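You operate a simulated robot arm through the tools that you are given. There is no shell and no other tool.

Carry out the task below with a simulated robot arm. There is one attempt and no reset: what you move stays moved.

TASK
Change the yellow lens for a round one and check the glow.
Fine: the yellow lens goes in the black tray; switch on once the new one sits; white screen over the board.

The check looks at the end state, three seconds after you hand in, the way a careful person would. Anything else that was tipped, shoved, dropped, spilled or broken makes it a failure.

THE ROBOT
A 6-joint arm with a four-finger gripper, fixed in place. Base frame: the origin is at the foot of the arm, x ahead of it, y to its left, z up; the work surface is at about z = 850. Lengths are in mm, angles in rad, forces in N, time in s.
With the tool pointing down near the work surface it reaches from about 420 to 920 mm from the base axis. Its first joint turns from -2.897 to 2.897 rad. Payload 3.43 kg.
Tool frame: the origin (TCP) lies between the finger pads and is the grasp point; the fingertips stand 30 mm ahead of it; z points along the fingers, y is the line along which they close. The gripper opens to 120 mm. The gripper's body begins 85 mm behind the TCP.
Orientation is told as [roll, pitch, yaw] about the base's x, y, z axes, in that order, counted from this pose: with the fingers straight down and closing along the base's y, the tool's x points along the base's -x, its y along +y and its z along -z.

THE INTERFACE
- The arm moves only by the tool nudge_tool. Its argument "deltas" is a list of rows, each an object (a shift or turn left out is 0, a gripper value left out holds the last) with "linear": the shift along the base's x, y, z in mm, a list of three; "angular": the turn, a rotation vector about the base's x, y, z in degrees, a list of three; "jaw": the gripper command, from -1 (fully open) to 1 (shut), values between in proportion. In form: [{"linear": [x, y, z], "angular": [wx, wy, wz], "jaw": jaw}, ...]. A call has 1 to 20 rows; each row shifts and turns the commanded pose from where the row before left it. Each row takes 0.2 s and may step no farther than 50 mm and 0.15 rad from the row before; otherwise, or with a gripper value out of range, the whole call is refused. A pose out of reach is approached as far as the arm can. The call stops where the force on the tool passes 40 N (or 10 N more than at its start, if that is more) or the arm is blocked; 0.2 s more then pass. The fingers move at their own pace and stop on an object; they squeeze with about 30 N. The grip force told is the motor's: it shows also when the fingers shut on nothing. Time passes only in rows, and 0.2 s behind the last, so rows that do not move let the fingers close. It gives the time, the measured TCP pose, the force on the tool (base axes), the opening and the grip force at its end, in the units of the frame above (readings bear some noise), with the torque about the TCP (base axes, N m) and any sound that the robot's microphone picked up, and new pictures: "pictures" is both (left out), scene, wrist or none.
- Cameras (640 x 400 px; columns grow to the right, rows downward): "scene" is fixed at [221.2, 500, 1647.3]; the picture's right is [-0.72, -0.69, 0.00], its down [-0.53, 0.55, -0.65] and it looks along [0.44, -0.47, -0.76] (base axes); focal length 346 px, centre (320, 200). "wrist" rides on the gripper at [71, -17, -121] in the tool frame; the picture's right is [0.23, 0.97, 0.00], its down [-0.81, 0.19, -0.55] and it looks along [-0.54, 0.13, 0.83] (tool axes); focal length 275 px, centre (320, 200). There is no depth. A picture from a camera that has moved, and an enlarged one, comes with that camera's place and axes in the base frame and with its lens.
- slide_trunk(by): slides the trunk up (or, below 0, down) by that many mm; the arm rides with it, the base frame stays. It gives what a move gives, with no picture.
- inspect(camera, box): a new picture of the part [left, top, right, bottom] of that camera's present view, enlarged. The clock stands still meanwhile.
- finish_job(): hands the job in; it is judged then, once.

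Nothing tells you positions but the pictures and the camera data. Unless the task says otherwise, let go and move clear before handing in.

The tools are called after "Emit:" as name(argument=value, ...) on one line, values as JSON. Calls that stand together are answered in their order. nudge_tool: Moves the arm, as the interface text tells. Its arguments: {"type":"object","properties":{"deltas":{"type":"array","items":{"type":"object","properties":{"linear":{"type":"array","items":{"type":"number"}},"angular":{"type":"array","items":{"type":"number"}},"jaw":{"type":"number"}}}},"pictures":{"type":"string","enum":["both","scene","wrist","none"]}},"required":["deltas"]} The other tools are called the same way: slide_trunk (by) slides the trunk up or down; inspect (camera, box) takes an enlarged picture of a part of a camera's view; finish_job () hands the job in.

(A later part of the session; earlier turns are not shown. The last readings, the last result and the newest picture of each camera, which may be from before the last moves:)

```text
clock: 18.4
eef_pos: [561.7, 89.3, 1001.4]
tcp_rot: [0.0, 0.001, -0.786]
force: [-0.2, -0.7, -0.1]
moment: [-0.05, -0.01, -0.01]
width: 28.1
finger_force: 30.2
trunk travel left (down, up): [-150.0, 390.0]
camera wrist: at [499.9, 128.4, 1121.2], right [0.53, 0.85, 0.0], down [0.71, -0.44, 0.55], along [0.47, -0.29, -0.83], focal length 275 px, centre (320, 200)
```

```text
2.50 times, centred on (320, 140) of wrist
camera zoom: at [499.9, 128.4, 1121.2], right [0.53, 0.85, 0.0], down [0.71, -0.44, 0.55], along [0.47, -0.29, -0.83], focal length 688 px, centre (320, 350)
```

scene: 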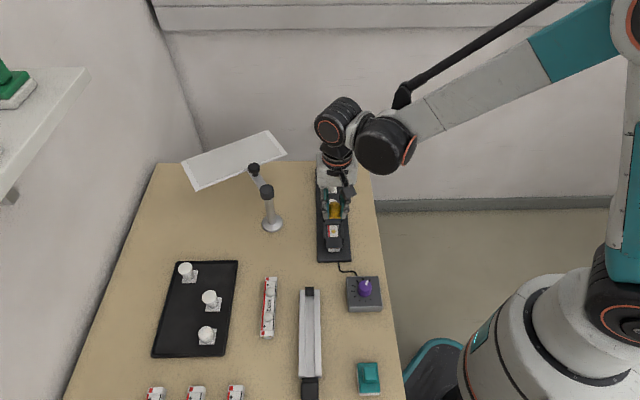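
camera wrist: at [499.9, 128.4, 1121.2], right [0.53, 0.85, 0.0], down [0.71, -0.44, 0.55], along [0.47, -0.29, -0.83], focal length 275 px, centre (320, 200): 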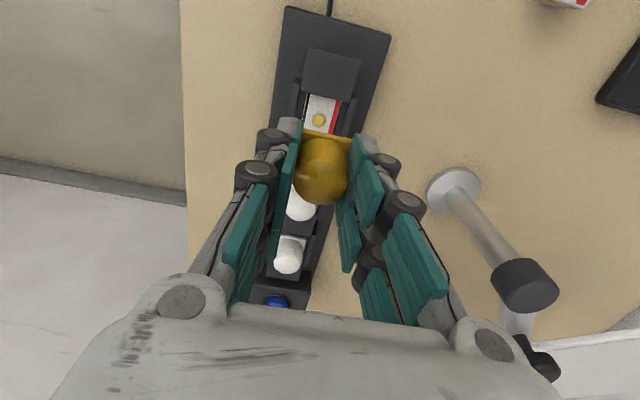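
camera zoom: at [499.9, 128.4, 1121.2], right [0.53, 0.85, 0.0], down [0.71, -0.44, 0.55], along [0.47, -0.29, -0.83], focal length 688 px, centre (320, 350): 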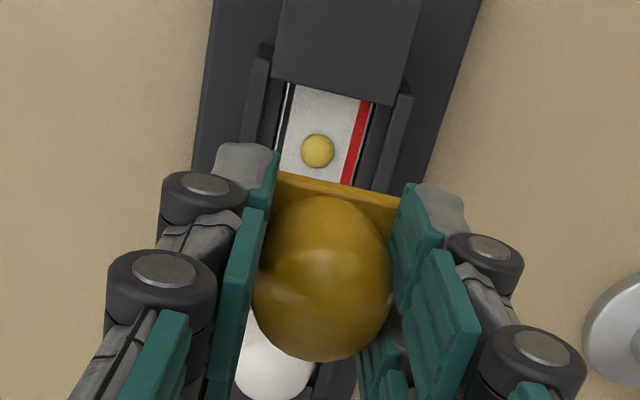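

The yellow lens is out and an LED with a yellow dot shows beneath it. I'll carry it over to the tray now.

Emit:
nudge_tool(deltas=[{"linear": [6.1, 26.1, 0], "jaw": 1}, {"linear": [6.1, 26.1, 0], "jaw": 1}, {"linear": [6.1, 26.1, 0], "jaw": 1}, {"linear": [6.1, 26.1, 0], "jaw": 1}, {"linear": [6.1, 26.1, 0], "jaw": 1}, {"linear": [6.1, 26.1, 0], "jaw": 1}, {"linear": [6.1, 26.1, 0], "jaw": 1}, {"linear": [6.1, 26.1, 0], "jaw": 1}, {"linear": [6.1, 26.1, 0], "jaw": 1}, {"linear": [6.1, 26.1, 0], "jaw": 1}, {"linear": [6.1, 26.1, 0], "jaw": 1}, {"linear": [6.1, 26.1, 0], "jaw": 1}, {"linear": [6.1, 26.1, 0], "jaw": 1}, {"linear": [6.1, 26.1, 0], "jaw": 1}, {"linear": [6.1, 26.1, 0], "jaw": 1}, {"linear": [6.1, 26.1, 0], "jaw": 1}, {"jaw": 1}])

Emit:
inspect(camera="wrist", box=[200, 0, 460, 220])

Emit:
inspect(camera="scene", box=[130, 220, 270, 370])

```text
clock: 22.0
eef_pos: [658.3, 509.7, 1000.1]
tcp_rot: [0.002, 0.001, -0.784]
force: [-0.2, -0.8, 0.5]
moment: [0.0, 0.03, 0.03]
width: 28.2
finger_force: 29.9
trunk travel left (down, up): [-150.0, 390.0]
camera wrist: at [596.5, 546.8, 1119.4], right [0.53, 0.85, 0.0], down [0.71, -0.44, 0.55], along [0.47, -0.29, -0.83], focal length 275 px, centre (320, 200)
```

scene: 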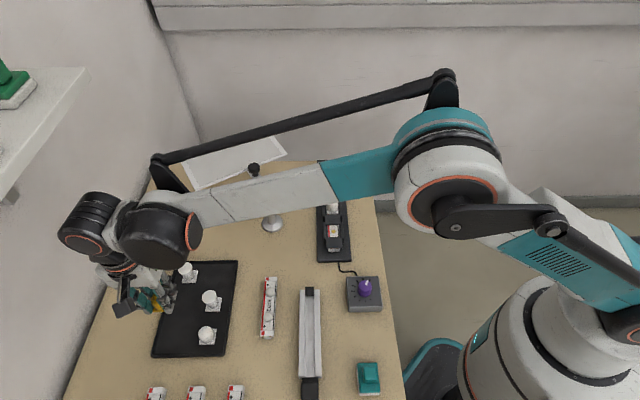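
wrist: 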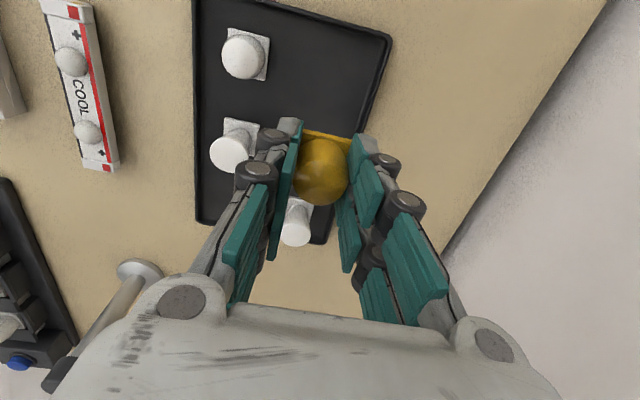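

```text
1.82 times, centred on (330, 110) of wrist
camera zoom: at [596.5, 546.8, 1119.4], right [0.53, 0.85, 0.0], down [0.71, -0.44, 0.55], along [0.47, -0.29, -0.83], focal length 500 px, centre (302, 364)
```

zoom: 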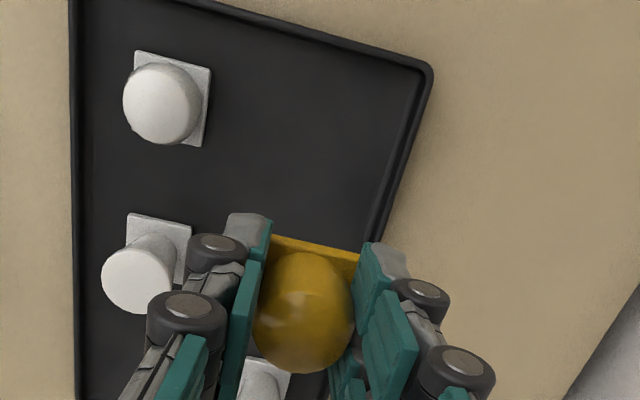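

```text
2.67 times, centred on (200, 295) of scene
camera zoom: at [221.2, 500.0, 1647.3], right [-0.72, -0.69, 0.0], down [-0.53, 0.55, -0.65], along [0.44, -0.47, -0.76], focal length 923 px, centre (640, -53)
```

zoom: 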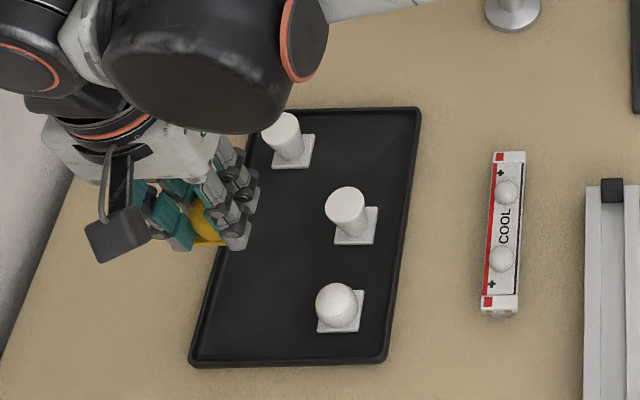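

I'll lower the lens over the free spot in the tray, stopping above it first.

Emit:
nudge_tool(deltas=[{"linear": [0, 0, -25], "jaw": 1}, {"linear": [0, 0, -25], "jaw": 1}, {"linear": [0, 0, -25], "jaw": 1}, {"linear": [0, 0, -17], "jaw": 1}, {"jaw": 1}])

Emit:
inspect(camera="scene", box=[130, 240, 250, 370])

```text
clock: 23.2
eef_pos: [659.6, 509.2, 908.6]
tcp_rot: [0.001, 0.002, -0.785]
force: [-0.5, 0.7, -1.5]
moment: [-0.01, -0.02, 0.0]
width: 28.4
finger_force: 30.3
trunk travel left (down, up): [-150.0, 390.0]
camera wrist: at [598.1, 546.9, 1027.4], right [0.53, 0.85, 0.0], down [0.71, -0.44, 0.55], along [0.47, -0.29, -0.83], focal length 275 px, centre (320, 200)
```

scene: 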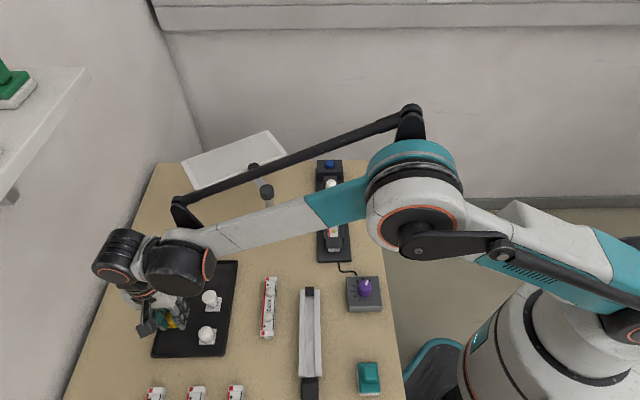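
wrist: 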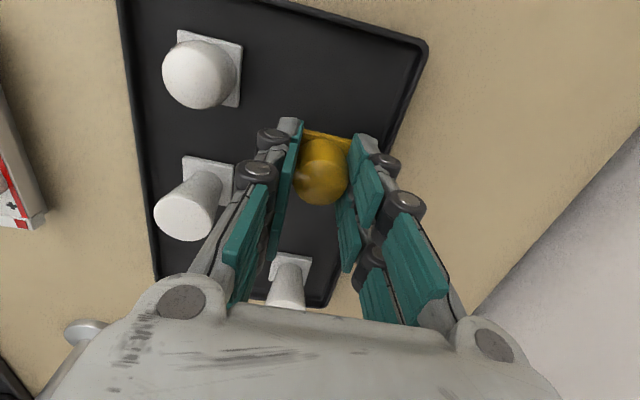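

```text
3.08 times, centred on (190, 305) of scene
camera zoom: at [221.2, 500.0, 1647.3], right [-0.72, -0.69, 0.0], down [-0.53, 0.55, -0.65], along [0.44, -0.47, -0.76], focal length 1065 px, centre (720, -123)
```

zoom: 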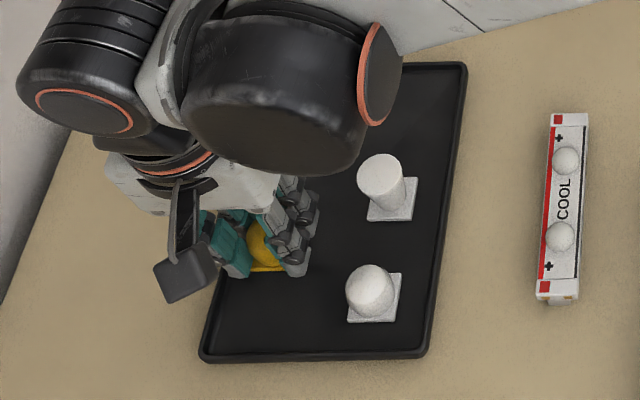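

Emit:
nudge_tool(deltas=[{"linear": [0, 0, -5], "jaw": 1}, {"linear": [0, 0, -3], "jaw": 1}, {"linear": [0, 0, -2], "jaw": 1}, {"jaw": 1}], pictures="none")

Emit:
nudge_tool(deltas=[{"linear": [0, 0, -1.5], "jaw": 1}, {"linear": [0, 0, -1.5], "jaw": 1}], pictures="none")

Emit:
nudge_tool(deltas=[{"linear": [0, 0, -1], "jaw": 1}, {"linear": [0, 0, -1], "jaw": 1}], pictures="wrist")

```text
clock: 24.2
eef_pos: [660.9, 507.6, 897.5]
tcp_rot: [0.0, 0.003, -0.786]
force: [0.7, -0.2, -0.6]
moment: [0.02, 0.0, -0.01]
width: 28.6
finger_force: 29.8
trunk travel left (down, up): [-150.0, 390.0]
```

```text
clock: 24.8
eef_pos: [660.3, 507.0, 896.9]
tcp_rot: [0.001, 0.003, -0.786]
force: [0.0, 0.4, -0.3]
moment: [0.01, -0.01, -0.03]
width: 28.3
finger_force: 29.7
trunk travel left (down, up): [-150.0, 390.0]
```

```text
clock: 25.4
eef_pos: [659.9, 507.5, 894.7]
tcp_rot: [0.0, 0.001, -0.787]
force: [-0.6, -0.4, -0.7]
moment: [0.01, 0.0, -0.02]
width: 28.2
finger_force: 30.4
trunk travel left (down, up): [-150.0, 390.0]
camera wrist: at [598.5, 545.9, 1013.5], right [0.53, 0.85, 0.0], down [0.71, -0.44, 0.55], along [0.47, -0.29, -0.83], focal length 275 px, centre (320, 200)
```

wrist: 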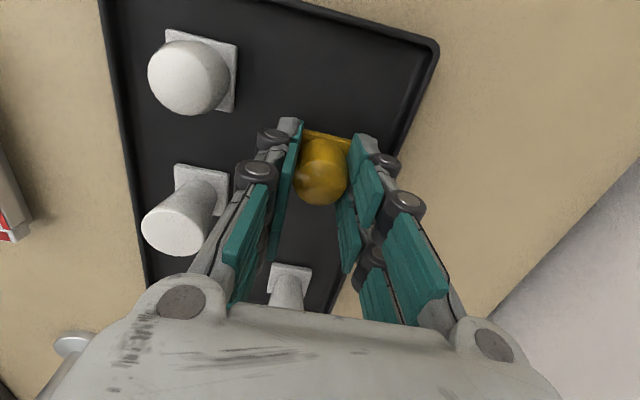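

Emit:
nudge_tool(deltas=[{"linear": [0, 0, -1], "jaw": 1}, {"linear": [0, 0, -1], "jaw": 1}], pictures="none")

Emit:
nudge_tool(deltas=[{"linear": [0, 0, -1], "jaw": 1}, {"linear": [0, 0, -1], "jaw": 1}], pictures="none")

Emit:
inspect(camera="scene", box=[130, 260, 250, 370])

Emit:
inspect(camera="wrist", box=[260, 100, 400, 220])

```text
clock: 26.0
eef_pos: [660.4, 506.0, 892.9]
tcp_rot: [-0.001, 0.002, -0.786]
force: [0.5, -0.1, -0.2]
moment: [0.01, 0.0, -0.03]
width: 28.1
finger_force: 30.3
trunk travel left (down, up): [-150.0, 390.0]
```

```text
clock: 26.6
eef_pos: [660.1, 507.3, 891.2]
tcp_rot: [0.001, 0.002, -0.786]
force: [-0.2, 0.2, 0.5]
moment: [0.0, -0.03, -0.01]
width: 28.1
finger_force: 30.5
trunk travel left (down, up): [-150.0, 390.0]
```

```text
3.64 times, centred on (190, 315) of scene
camera zoom: at [221.2, 500.0, 1647.3], right [-0.72, -0.69, 0.0], down [-0.53, 0.55, -0.65], along [0.44, -0.47, -0.76], focal length 1259 px, centre (793, -218)
```

zoom: 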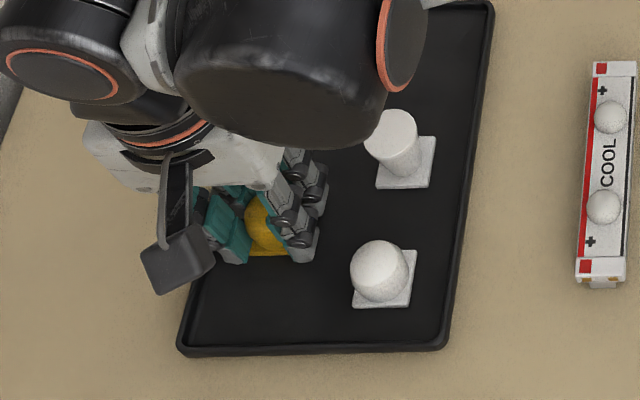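

```text
3.33 times, centred on (330, 160) of wrist
camera zoom: at [598.5, 545.4, 1009.9], right [0.53, 0.85, 0.0], down [0.71, -0.44, 0.55], along [0.47, -0.29, -0.83], focal length 918 px, centre (287, 333)
```

zoom: 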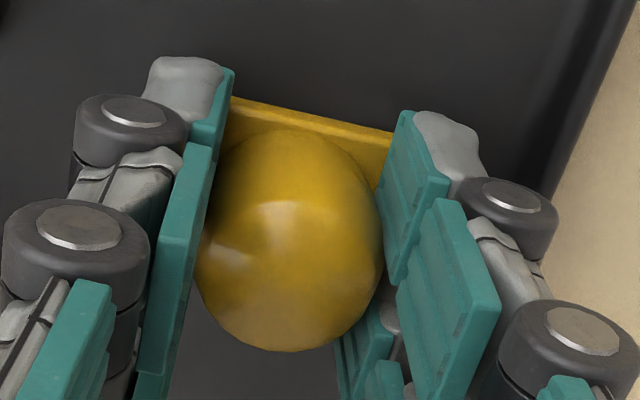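

Emit:
nudge_tool(deltas=[{"linear": [0, 0, -1], "jaw": 1}, {"jaw": 1}], pictures="none")

Emit:
nudge_tool(deltas=[{"linear": [0, 0, -1], "jaw": 1}, {"jaw": 1}], pictures="none")

Emit:
nudge_tool(deltas=[{"linear": [0, 0, -1], "jaw": 1}, {"jaw": 1}], pictures="none")

```text
clock: 27.2
eef_pos: [659.3, 507.0, 889.9]
tcp_rot: [0.0, 0.002, -0.785]
force: [0.3, 0.1, 0.1]
moment: [-0.03, -0.02, 0.01]
width: 28.3
finger_force: 29.9
trunk travel left (down, up): [-150.0, 390.0]
```

```text
clock: 27.8
eef_pos: [658.8, 506.8, 889.9]
tcp_rot: [-0.001, 0.001, -0.785]
force: [1.4, 0.8, 7.6]
moment: [-0.03, -0.08, -0.01]
width: 28.2
finger_force: 29.4
trunk travel left (down, up): [-150.0, 390.0]
```

```text
clock: 28.4
eef_pos: [658.6, 506.9, 889.5]
tcp_rot: [0.001, 0.003, -0.785]
force: [5.4, 3.4, 21.4]
moment: [0.06, -0.2, 0.03]
width: 28.2
finger_force: 29.9
trunk travel left (down, up): [-150.0, 390.0]
```

The lens is on the tray floor at TCP z≈889.5. I'll ease off the pressure, release gently and rise straight up.

Emit:
nudge_tool(deltas=[{"linear": [0, 0, 1.7], "jaw": 1}, {"jaw": 0.45}, {"jaw": 0.3}, {"jaw": 0.2}, {"jaw": 0.2}, {"linear": [0, 0, 10], "jaw": 0.2}, {"linear": [0, 0, 20], "jaw": 0.2}, {"linear": [0, 0, 30], "jaw": 0.2}, {"linear": [0, 0, 40], "jaw": 0.2}, {"jaw": 0.2}])

Emit:
inspect(camera="wrist", box=[80, 0, 440, 225])

Emit:
inspect(camera="scene", box=[130, 250, 250, 370])

```text
clock: 30.6
eef_pos: [659.1, 507.3, 988.2]
tcp_rot: [0.0, 0.003, -0.786]
force: [0.4, -0.4, 1.1]
moment: [0.03, 0.02, -0.01]
width: 48.0
finger_force: 0.1
trunk travel left (down, up): [-150.0, 390.0]
camera wrist: at [597.7, 545.2, 1107.6], right [0.53, 0.85, 0.0], down [0.71, -0.44, 0.55], along [0.47, -0.29, -0.83], focal length 275 px, centre (320, 200)
```

scene: 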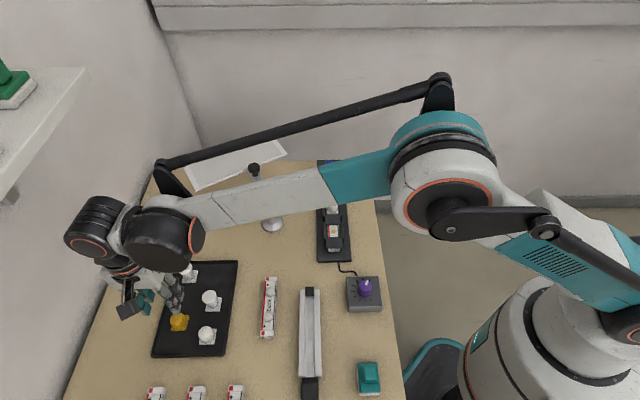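
wrist: 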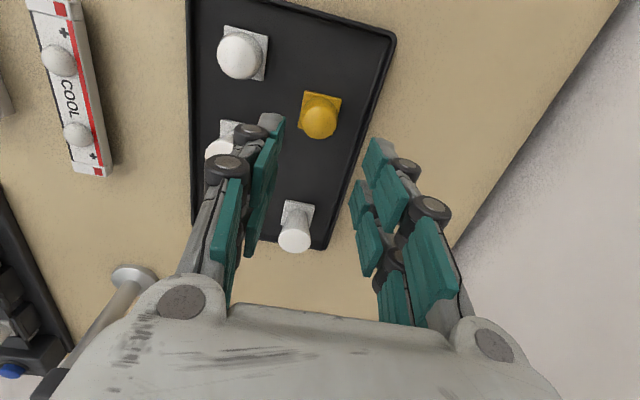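

```text
1.78 times, centred on (260, 112) of wrist
camera zoom: at [597.7, 545.2, 1107.6], right [0.53, 0.85, 0.0], down [0.71, -0.44, 0.55], along [0.47, -0.29, -0.83], focal length 489 px, centre (427, 356)
```

zoom: 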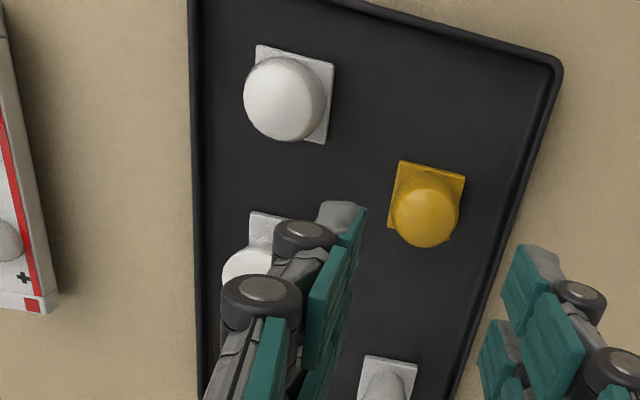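

```text
3.33 times, centred on (190, 310) of scene
camera zoom: at [221.2, 500.0, 1647.3], right [-0.72, -0.69, 0.0], down [-0.53, 0.55, -0.65], along [0.44, -0.47, -0.76], focal length 1154 px, centre (753, -167)
```

zoom: 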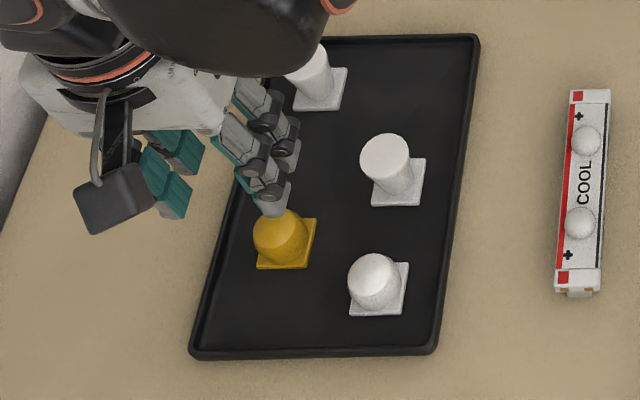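

The yellow lens is standing in the tray. I'll move over the round (domed) lens near (586, 484) and measure it closely.

Emit:
nudge_tool(deltas=[{"linear": [-15, -5, 0], "jaw": 0}, {"linear": [-15, -5, 0], "jaw": 0}, {"linear": [-15, -5, 0], "jaw": 0}, {"linear": [-14, -4, 0], "jaw": 0}, {"linear": [-14, -4, -10], "jaw": 0}, {"linear": [0, 0, -15], "jaw": 0}, {"jaw": 0}])

Emit:
inspect(camera="wrist", box=[260, 50, 440, 200])

Emit:
inspect(camera="scene", box=[140, 250, 240, 370])

```text
clock: 32.2
eef_pos: [586.3, 484.5, 964.4]
tcp_rot: [0.001, 0.002, -0.786]
force: [-0.2, 0.8, 0.0]
moment: [-0.04, 0.02, -0.03]
width: 59.9
finger_force: 0.0
trunk travel left (down, up): [-150.0, 390.0]
camera wrist: at [524.6, 523.2, 1083.3], right [0.53, 0.85, 0.0], down [0.71, -0.44, 0.55], along [0.47, -0.29, -0.83], focal length 275 px, centre (320, 200)
```

scene: 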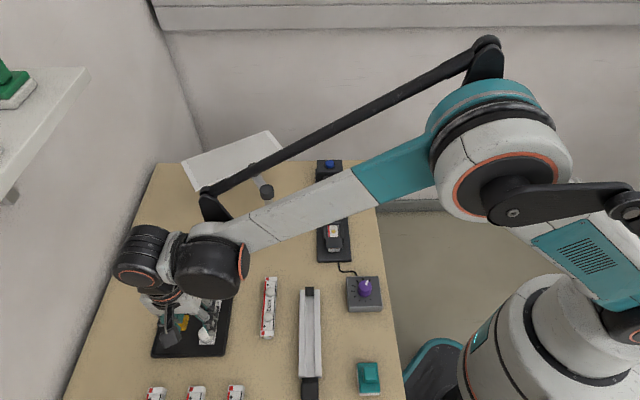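
wrist: 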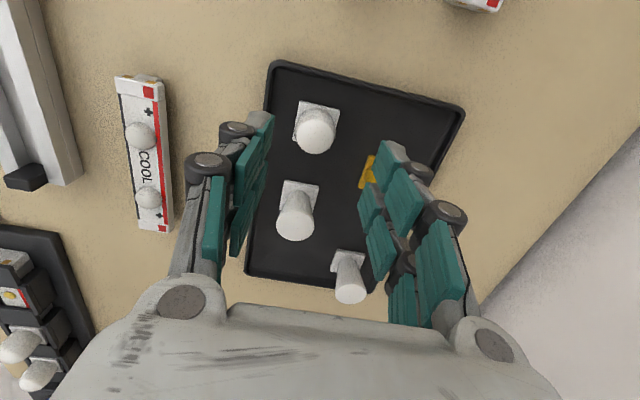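

```text
2.67 times, centred on (350, 125) of wrist
camera zoom: at [524.6, 523.2, 1083.3], right [0.53, 0.85, 0.0], down [0.71, -0.44, 0.55], along [0.47, -0.29, -0.83], focal length 734 px, centre (240, 400)
```

zoom: 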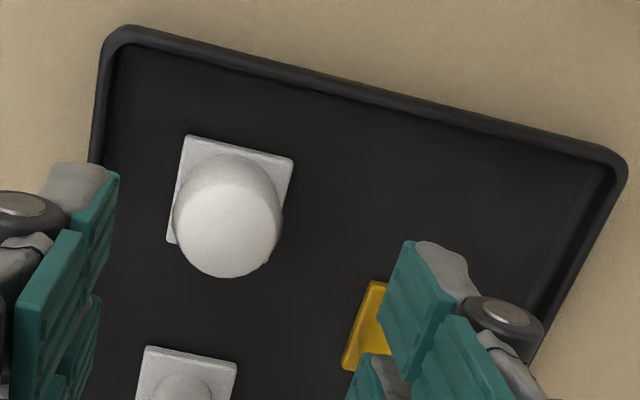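

```text
3.33 times, centred on (190, 310) of scene
camera zoom: at [221.2, 500.0, 1647.3], right [-0.72, -0.69, 0.0], down [-0.53, 0.55, -0.65], along [0.44, -0.47, -0.76], focal length 1154 px, centre (753, -167)
```

zoom: 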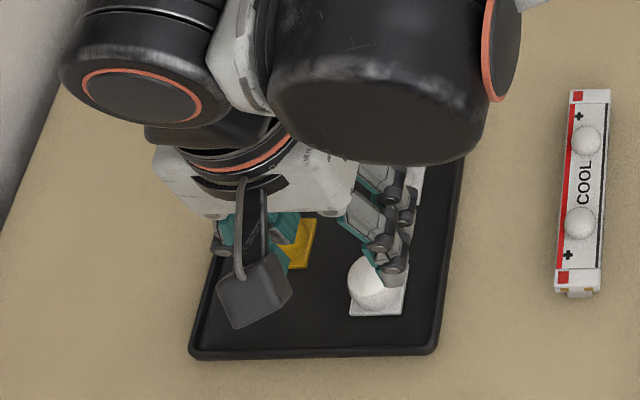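

The round lens has the same 33.5 mm base, centred at about (587, 480.5) and turned within a degree or so of the board. I'll narrow the jaw to 46 mm to clear the tray rim, shift over, and descend.

Emit:
nudge_tool(deltas=[{"linear": [1, -2, 0], "jaw": 0.233}, {"linear": [0, -2, 0], "jaw": 0.233}, {"linear": [0, 0, -20], "jaw": 0.233}, {"linear": [0, 0, -20], "jaw": 0.233}, {"linear": [0, 0, -8], "jaw": 0.233}, {"jaw": 0.233}])

Emit:
inspect(camera="wrist", box=[220, 80, 420, 240])

```text
clock: 33.6
eef_pos: [588.3, 479.1, 916.2]
tcp_rot: [-0.001, 0.002, -0.786]
force: [0.4, 0.5, 0.2]
moment: [-0.01, 0.02, -0.02]
width: 46.1
finger_force: 0.1
trunk travel left (down, up): [-150.0, 390.0]
camera wrist: at [525.4, 518.1, 1034.9], right [0.53, 0.85, 0.0], down [0.71, -0.44, 0.55], along [0.47, -0.29, -0.83], focal length 275 px, centre (320, 200)
```

scene: 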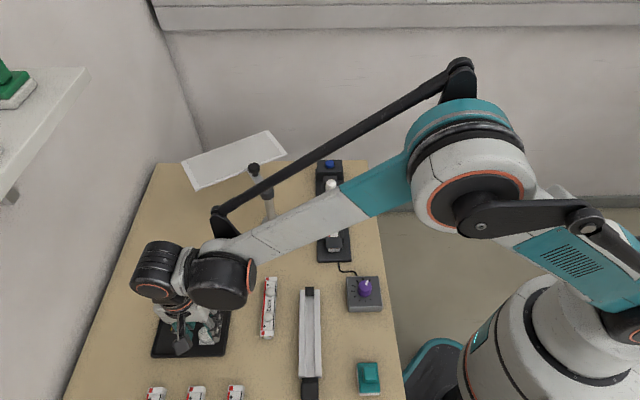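
wrist: 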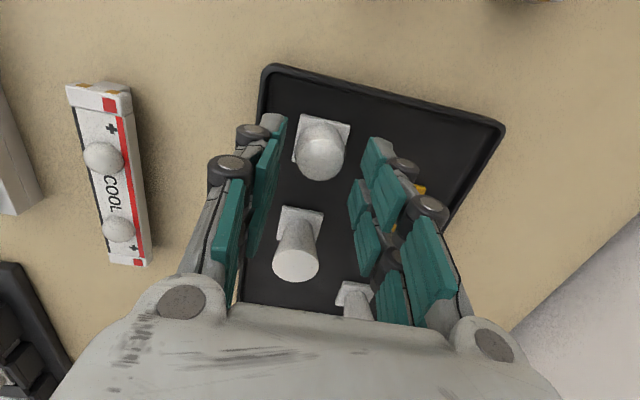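

```text
2.50 times, centred on (320, 160) of wrist
camera zoom: at [525.4, 518.1, 1034.9], right [0.53, 0.85, 0.0], down [0.71, -0.44, 0.55], along [0.47, -0.29, -0.83], focal length 688 px, centre (320, 300)
```

zoom: 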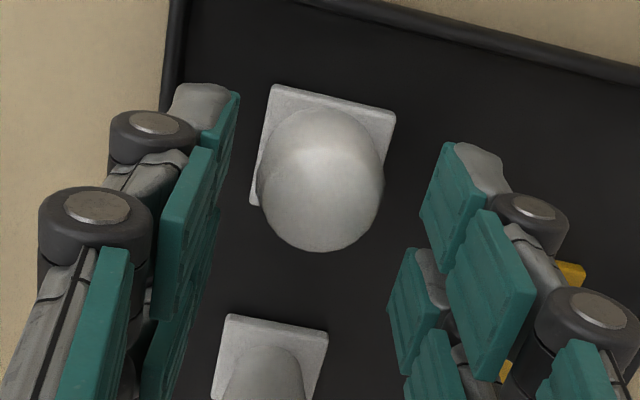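

Emit:
nudge_tool(deltas=[{"linear": [0, 0.5, -12], "jaw": 0.233}, {"linear": [0, 0, -8], "jaw": 0.233}, {"linear": [0, 0, -3], "jaw": 0.233}, {"linear": [0, 0, -2], "jaw": 0.233}, {"jaw": 0.233}])

Emit:
inspect(camera="wrist", box=[220, 80, 420, 240])

Emit:
inspect(camera="scene", box=[140, 250, 240, 370])

```text
clock: 34.8
eef_pos: [586.9, 480.3, 889.6]
tcp_rot: [-0.001, 0.001, -0.786]
force: [1.0, 0.3, 0.0]
moment: [-0.01, -0.01, 0.0]
width: 46.1
finger_force: 0.1
trunk travel left (down, up): [-150.0, 390.0]
camera wrist: at [525.7, 519.2, 1010.1], right [0.53, 0.85, 0.0], down [0.71, -0.44, 0.55], along [0.47, -0.29, -0.83], focal length 275 px, centre (320, 200)
```

scene: 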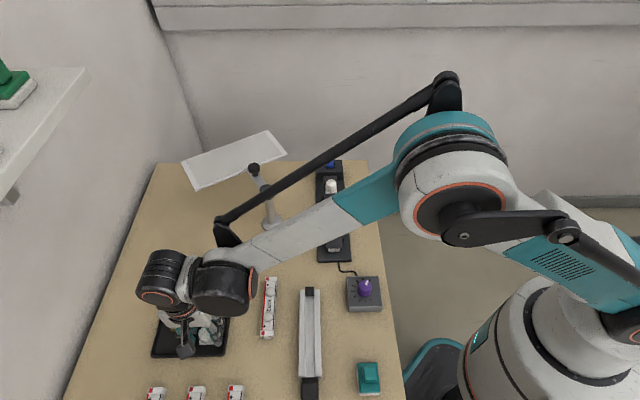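
wrist: 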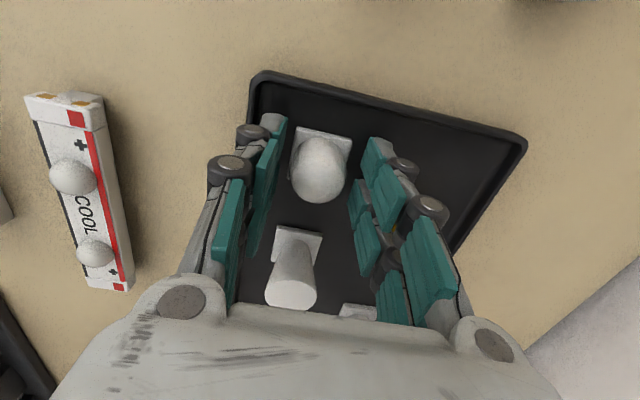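

```text
2.50 times, centred on (320, 160) of wrist
camera zoom: at [525.7, 519.2, 1010.1], right [0.53, 0.85, 0.0], down [0.71, -0.44, 0.55], along [0.47, -0.29, -0.83], focal length 688 px, centre (320, 300)
```

zoom: 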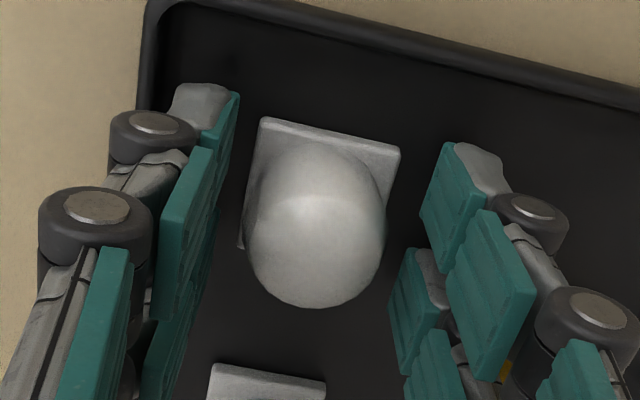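

```text
3.33 times, centred on (190, 310) of scene
camera zoom: at [221.2, 500.0, 1647.3], right [-0.72, -0.69, 0.0], down [-0.53, 0.55, -0.65], along [0.44, -0.47, -0.76], focal length 1154 px, centre (753, -167)
```

zoom: 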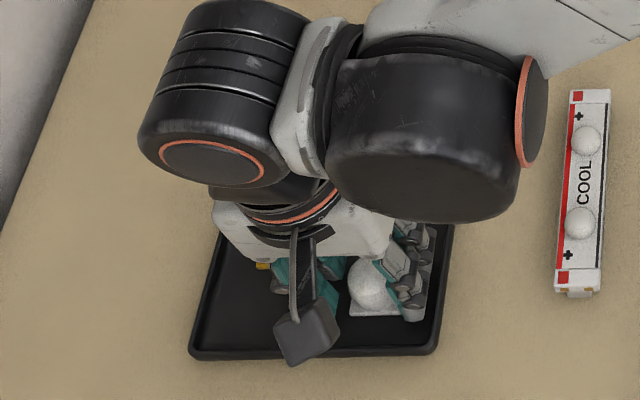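

Emit:
nudge_tool(deltas=[{"jaw": 0.4}, {"jaw": 0.5}, {"jaw": 1}, {"jaw": 1}, {"jaw": 1}], pictures="wrist")

Emit:
inspect(camera="wrist", box=[220, 80, 420, 240])

```text
clock: 36.0
eef_pos: [587.7, 480.3, 891.7]
tcp_rot: [-0.003, 0.002, -0.785]
force: [0.3, -0.3, 0.7]
moment: [0.01, 0.0, -0.03]
width: 28.5
finger_force: 30.0
trunk travel left (down, up): [-150.0, 390.0]
camera wrist: at [525.7, 519.2, 1010.2], right [0.53, 0.85, 0.0], down [0.71, -0.44, 0.55], along [0.47, -0.29, -0.83], focal length 275 px, centre (320, 200)
```

wrist: 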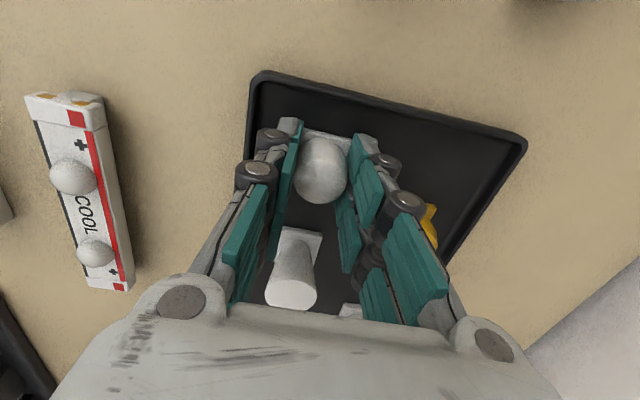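

```text
2.50 times, centred on (320, 160) of wrist
camera zoom: at [525.7, 519.2, 1010.2], right [0.53, 0.85, 0.0], down [0.71, -0.44, 0.55], along [0.47, -0.29, -0.83], focal length 688 px, centre (320, 300)
```

zoom: 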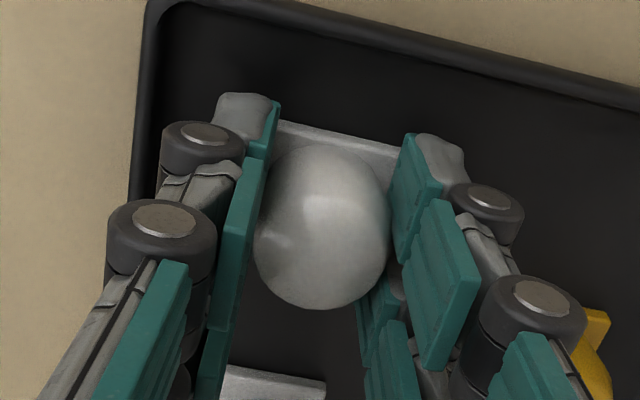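

Emit:
nudge_tool(deltas=[{"linear": [0, 0, 2], "jaw": 1}, {"linear": [0, 0, 4], "jaw": 1}, {"linear": [0, 0, 8], "jaw": 1}, {"linear": [0, 0, 16], "jaw": 1}, {"linear": [0, 0, 25], "jaw": 1}, {"linear": [0, 0, 30], "jaw": 1}, {"linear": [0, 0, 28], "jaw": 1}, {"jaw": 1}])

Emit:
inspect(camera="wrist", box=[220, 80, 420, 240])

```text
clock: 37.8
eef_pos: [587.0, 480.0, 1004.1]
tcp_rot: [0.001, 0.001, -0.784]
force: [-0.1, -0.2, -0.1]
moment: [0.02, -0.04, -0.01]
width: 28.0
finger_force: 30.4
trunk travel left (down, up): [-150.0, 390.0]
camera wrist: at [526.5, 518.6, 1124.0], right [0.53, 0.85, 0.0], down [0.71, -0.44, 0.55], along [0.47, -0.29, -0.83], focal length 275 px, centre (320, 200)
```

scene: 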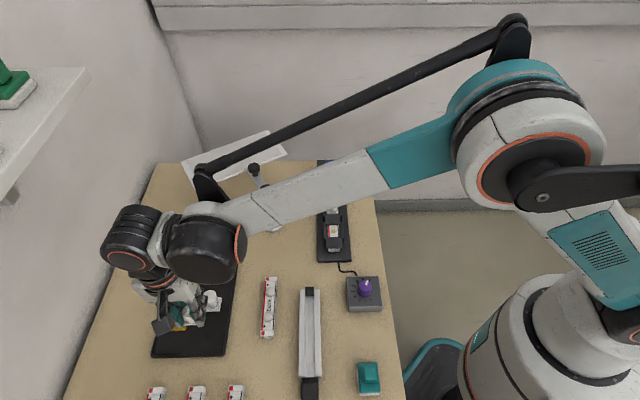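
wrist: 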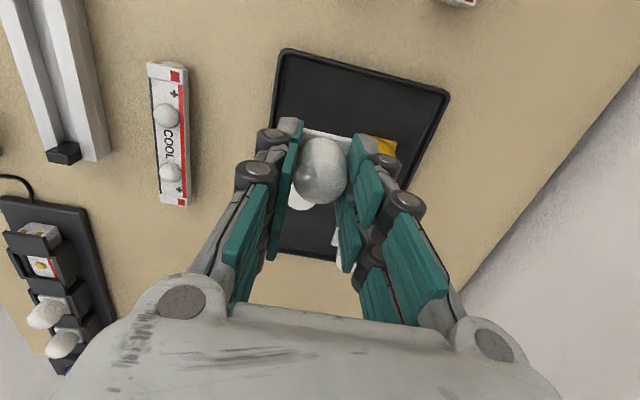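

```text
2.50 times, centred on (320, 160) of wrist
camera zoom: at [526.5, 518.6, 1124.0], right [0.53, 0.85, 0.0], down [0.71, -0.44, 0.55], along [0.47, -0.29, -0.83], focal length 688 px, centre (320, 300)
```

zoom: 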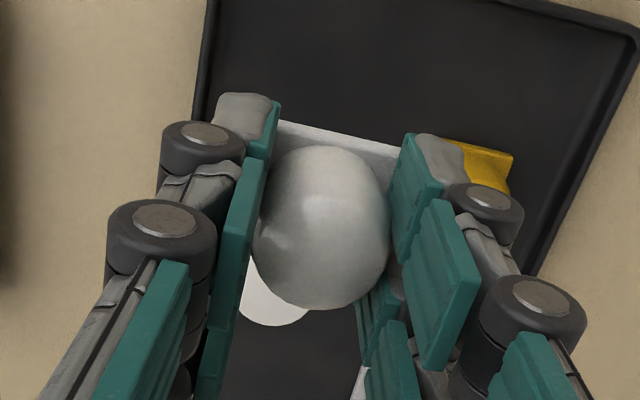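

Emit:
nudge_tool(deltas=[{"linear": [-1.66, -26.05, 0], "jaw": 1}, {"linear": [-1.66, -26.05, 0], "jaw": 1}, {"linear": [-1.66, -26.05, 0], "jaw": 1}, {"linear": [-1.66, -26.05, 0], "jaw": 1}, {"linear": [-1.66, -26.05, 0], "jaw": 1}, {"linear": [-1.66, -26.05, 0], "jaw": 1}, {"linear": [-1.66, -26.05, 0], "jaw": 1}, {"linear": [-1.66, -26.05, 0], "jaw": 1}, {"linear": [-1.66, -26.05, 0], "jaw": 1}, {"linear": [-1.66, -26.05, 0], "jaw": 1}, {"linear": [-1.66, -26.05, 0], "jaw": 1}, {"linear": [-1.66, -26.05, 0], "jaw": 1}, {"linear": [-1.66, -26.05, 0], "jaw": 1}, {"linear": [-1.66, -26.05, 0], "jaw": 1}, {"linear": [-1.66, -26.05, 0], "jaw": 1}, {"linear": [0, 0, -20], "jaw": 1}, {"linear": [0, 0, -20], "jaw": 1}, {"linear": [0, 0, -15], "jaw": 1}, {"jaw": 1}])

Emit:
inspect(camera="wrist", box=[220, 60, 420, 220])

Emit:
inspect(camera="scene", box=[290, 170, 380, 270])

```text
clock: 41.8
eef_pos: [563.7, 89.6, 949.7]
tcp_rot: [0.001, 0.002, -0.786]
force: [-0.2, 0.4, -0.7]
moment: [-0.02, 0.01, 0.05]
width: 27.9
finger_force: 29.7
trunk travel left (down, up): [-150.0, 390.0]
camera wrist: at [501.7, 127.5, 1068.5], right [0.53, 0.85, 0.0], down [0.71, -0.44, 0.55], along [0.47, -0.29, -0.83], focal length 275 px, centre (320, 200)
```

scene: 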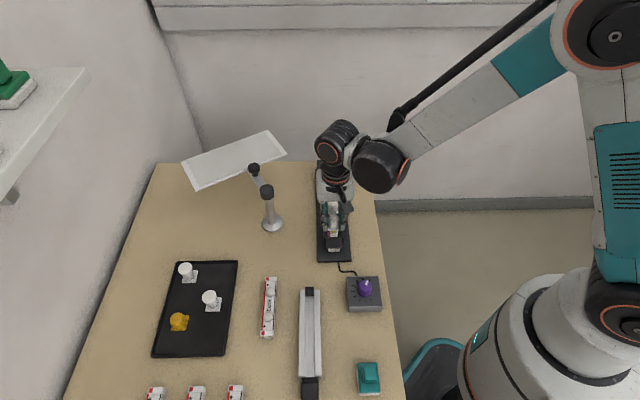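
wrist: 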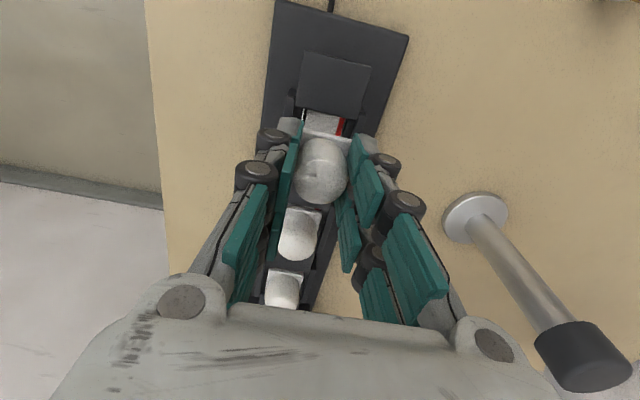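

```text
2.50 times, centred on (320, 140) of wrist
camera zoom: at [501.7, 127.5, 1068.5], right [0.53, 0.85, 0.0], down [0.71, -0.44, 0.55], along [0.47, -0.29, -0.83], focal length 688 px, centre (320, 350)
```

zoom: 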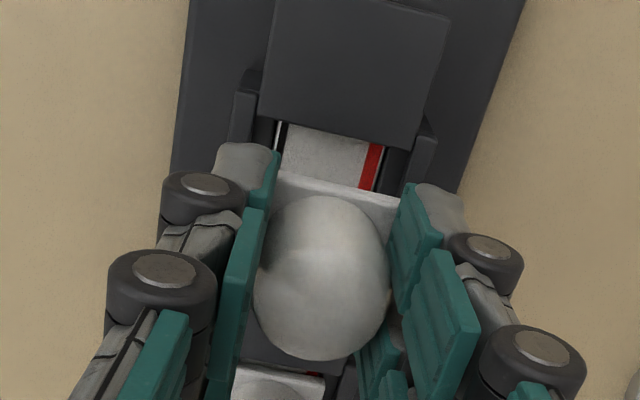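

```text
4.00 times, centred on (335, 220) of scene
camera zoom: at [221.2, 500.0, 1647.3], right [-0.72, -0.69, 0.0], down [-0.53, 0.55, -0.65], along [0.44, -0.47, -0.76], focal length 1385 px, centre (260, 120)
```

zoom: 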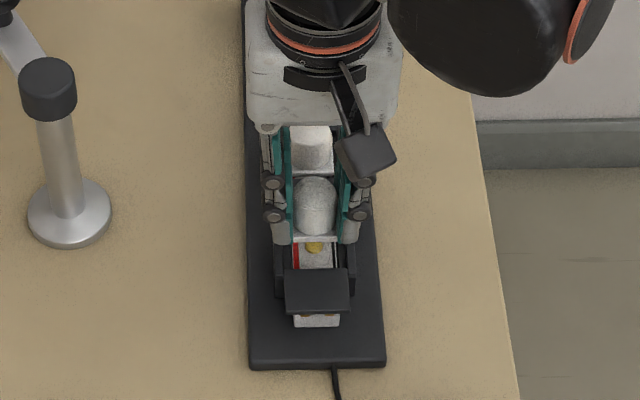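

The new lens is lined up over the empty socket, about 1 mm far along the board. I'll trim that and lower slowly.

Emit:
nudge_tool(deltas=[{"linear": [-0.7, 0.6, -12], "jaw": 1}, {"linear": [0, 0, -8], "jaw": 1}, {"linear": [0, 0, -3], "jaw": 1}, {"jaw": 1}])

Emit:
inspect(camera="wrist", box=[220, 60, 420, 220])

Emit:
inspect(camera="scene", box=[290, 170, 380, 270])

```text
clock: 42.8
eef_pos: [562.4, 90.0, 925.6]
tcp_rot: [-0.001, 0.001, -0.786]
force: [0.1, -0.3, -0.5]
moment: [0.04, 0.0, 0.04]
width: 27.8
finger_force: 30.2
trunk travel left (down, up): [-150.0, 390.0]
camera wrist: at [500.7, 128.2, 1045.4], right [0.53, 0.85, 0.0], down [0.71, -0.44, 0.55], along [0.47, -0.29, -0.83], focal length 275 px, centre (320, 200)
```

scene: 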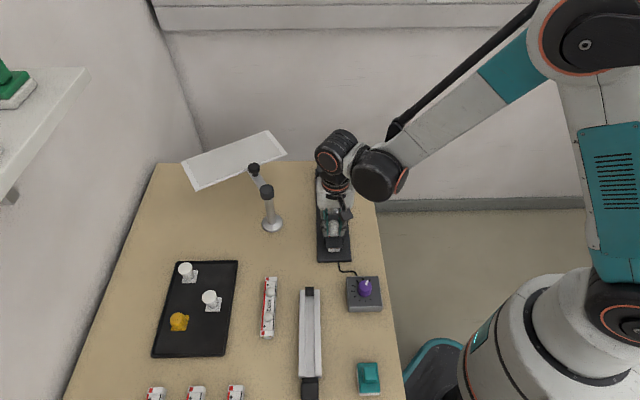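
wrist: 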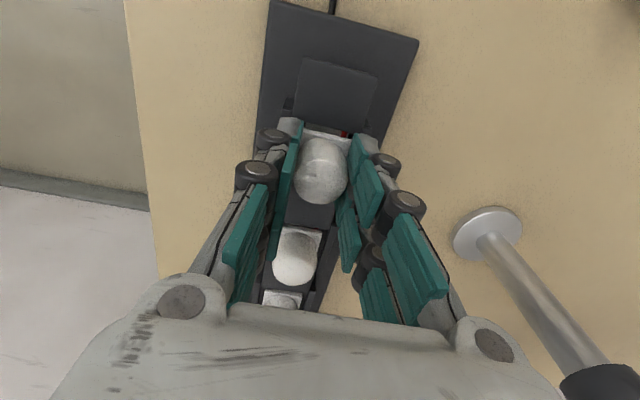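

```text
2.50 times, centred on (320, 140) of wrist
camera zoom: at [500.7, 128.2, 1045.4], right [0.53, 0.85, 0.0], down [0.71, -0.44, 0.55], along [0.47, -0.29, -0.83], focal length 688 px, centre (320, 350)
```

zoom: 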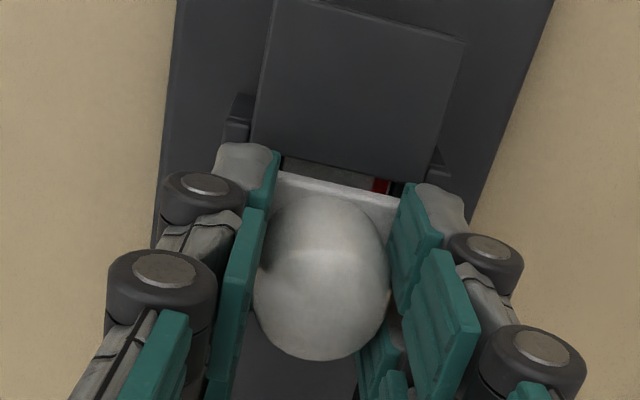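

```text
4.00 times, centred on (335, 220) of scene
camera zoom: at [221.2, 500.0, 1647.3], right [-0.72, -0.69, 0.0], down [-0.53, 0.55, -0.65], along [0.44, -0.47, -0.76], focal length 1385 px, centre (260, 120)
```

zoom: 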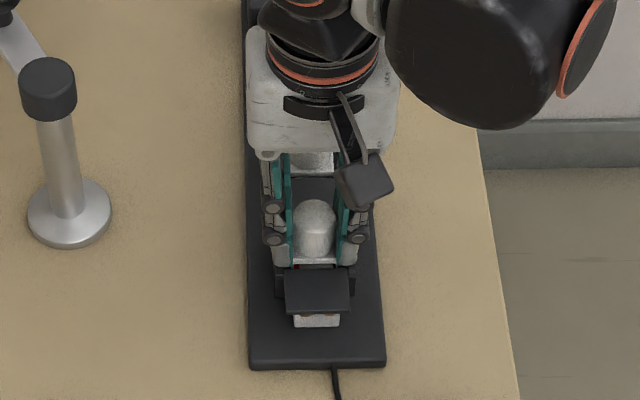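

Emit:
nudge_tool(deltas=[{"linear": [0, 0, -1], "jaw": 1}, {"linear": [0, 0, -1], "jaw": 1}, {"jaw": 1}], pictures="none")

Emit:
nudge_tool(deltas=[{"linear": [0, 0, -1], "jaw": 1}, {"jaw": 1}], pictures="none")

Emit:
nudge_tool(deltas=[{"linear": [0, 0, -1], "jaw": 1}, {"jaw": 1}], pictures="wrist")

Emit:
inspect(camera="wrist", box=[220, 60, 420, 220])

```text
clock: 43.6
eef_pos: [561.6, 89.0, 924.3]
tcp_rot: [0.001, 0.001, -0.785]
force: [0.1, 0.5, 0.5]
moment: [-0.02, 0.02, 0.01]
width: 27.8
finger_force: 29.8
trunk travel left (down, up): [-150.0, 390.0]
```

```text
clock: 44.2
eef_pos: [560.0, 88.7, 922.6]
tcp_rot: [0.001, 0.003, -0.785]
force: [0.7, 0.4, 0.0]
moment: [-0.06, 0.01, 0.02]
width: 28.1
finger_force: 29.9
trunk travel left (down, up): [-150.0, 390.0]
```

```text
clock: 44.8
eef_pos: [562.1, 89.6, 922.0]
tcp_rot: [0.0, 0.003, -0.785]
force: [-0.2, -0.2, 0.5]
moment: [0.01, -0.03, 0.03]
width: 28.1
finger_force: 30.0
trunk travel left (down, up): [-150.0, 390.0]
camera wrist: at [499.6, 128.4, 1041.2], right [0.53, 0.85, 0.0], down [0.71, -0.44, 0.55], along [0.47, -0.29, -0.83], focal length 275 px, centre (320, 200)
```

wrist: 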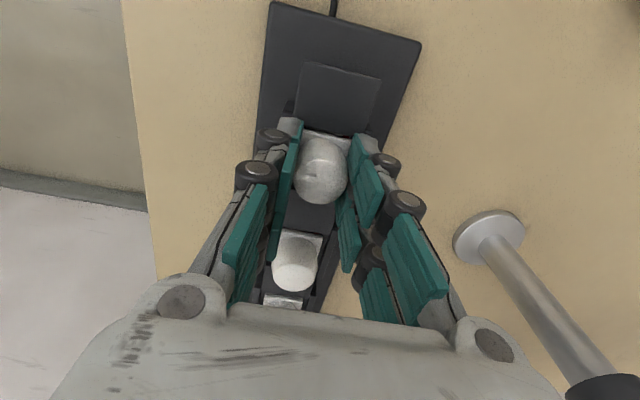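

```text
2.50 times, centred on (320, 140) of wrist
camera zoom: at [499.6, 128.4, 1041.2], right [0.53, 0.85, 0.0], down [0.71, -0.44, 0.55], along [0.47, -0.29, -0.83], focal length 688 px, centre (320, 350)
```

zoom: 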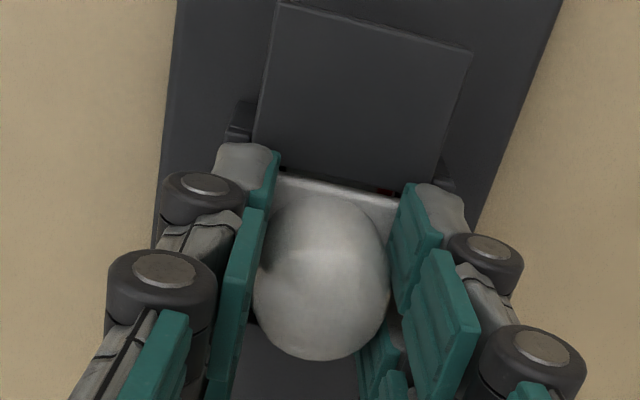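

Emit:
nudge_tool(deltas=[{"linear": [0.6, -0.4, -1], "jaw": 1}, {"jaw": 1}], pictures="none")

Emit:
nudge_tool(deltas=[{"linear": [0, 0, -1], "jaw": 1}, {"jaw": 1}], pictures="none")

Emit:
inspect(camera="wrist", box=[220, 60, 420, 220])

```text
clock: 45.4
eef_pos: [562.1, 91.1, 921.8]
tcp_rot: [0.001, 0.001, -0.786]
force: [-1.9, 3.1, 13.1]
moment: [0.03, 0.03, 0.0]
width: 28.0
finger_force: 29.2
trunk travel left (down, up): [-150.0, 390.0]
```

```text
clock: 46.0
eef_pos: [561.2, 89.0, 920.9]
tcp_rot: [0.002, 0.0, -0.784]
force: [3.8, 5.1, 23.1]
moment: [0.17, -0.16, 0.0]
width: 28.2
finger_force: 30.3
trunk travel left (down, up): [-150.0, 390.0]
```

```text
2.50 times, centred on (320, 140) of wrist
camera zoom: at [499.3, 128.1, 1040.1], right [0.52, 0.85, 0.0], down [0.71, -0.44, 0.55], along [0.47, -0.29, -0.83], focal length 688 px, centre (320, 350)
```

zoom: 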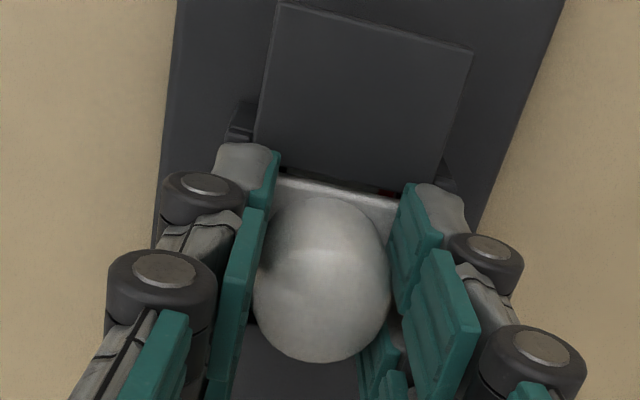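

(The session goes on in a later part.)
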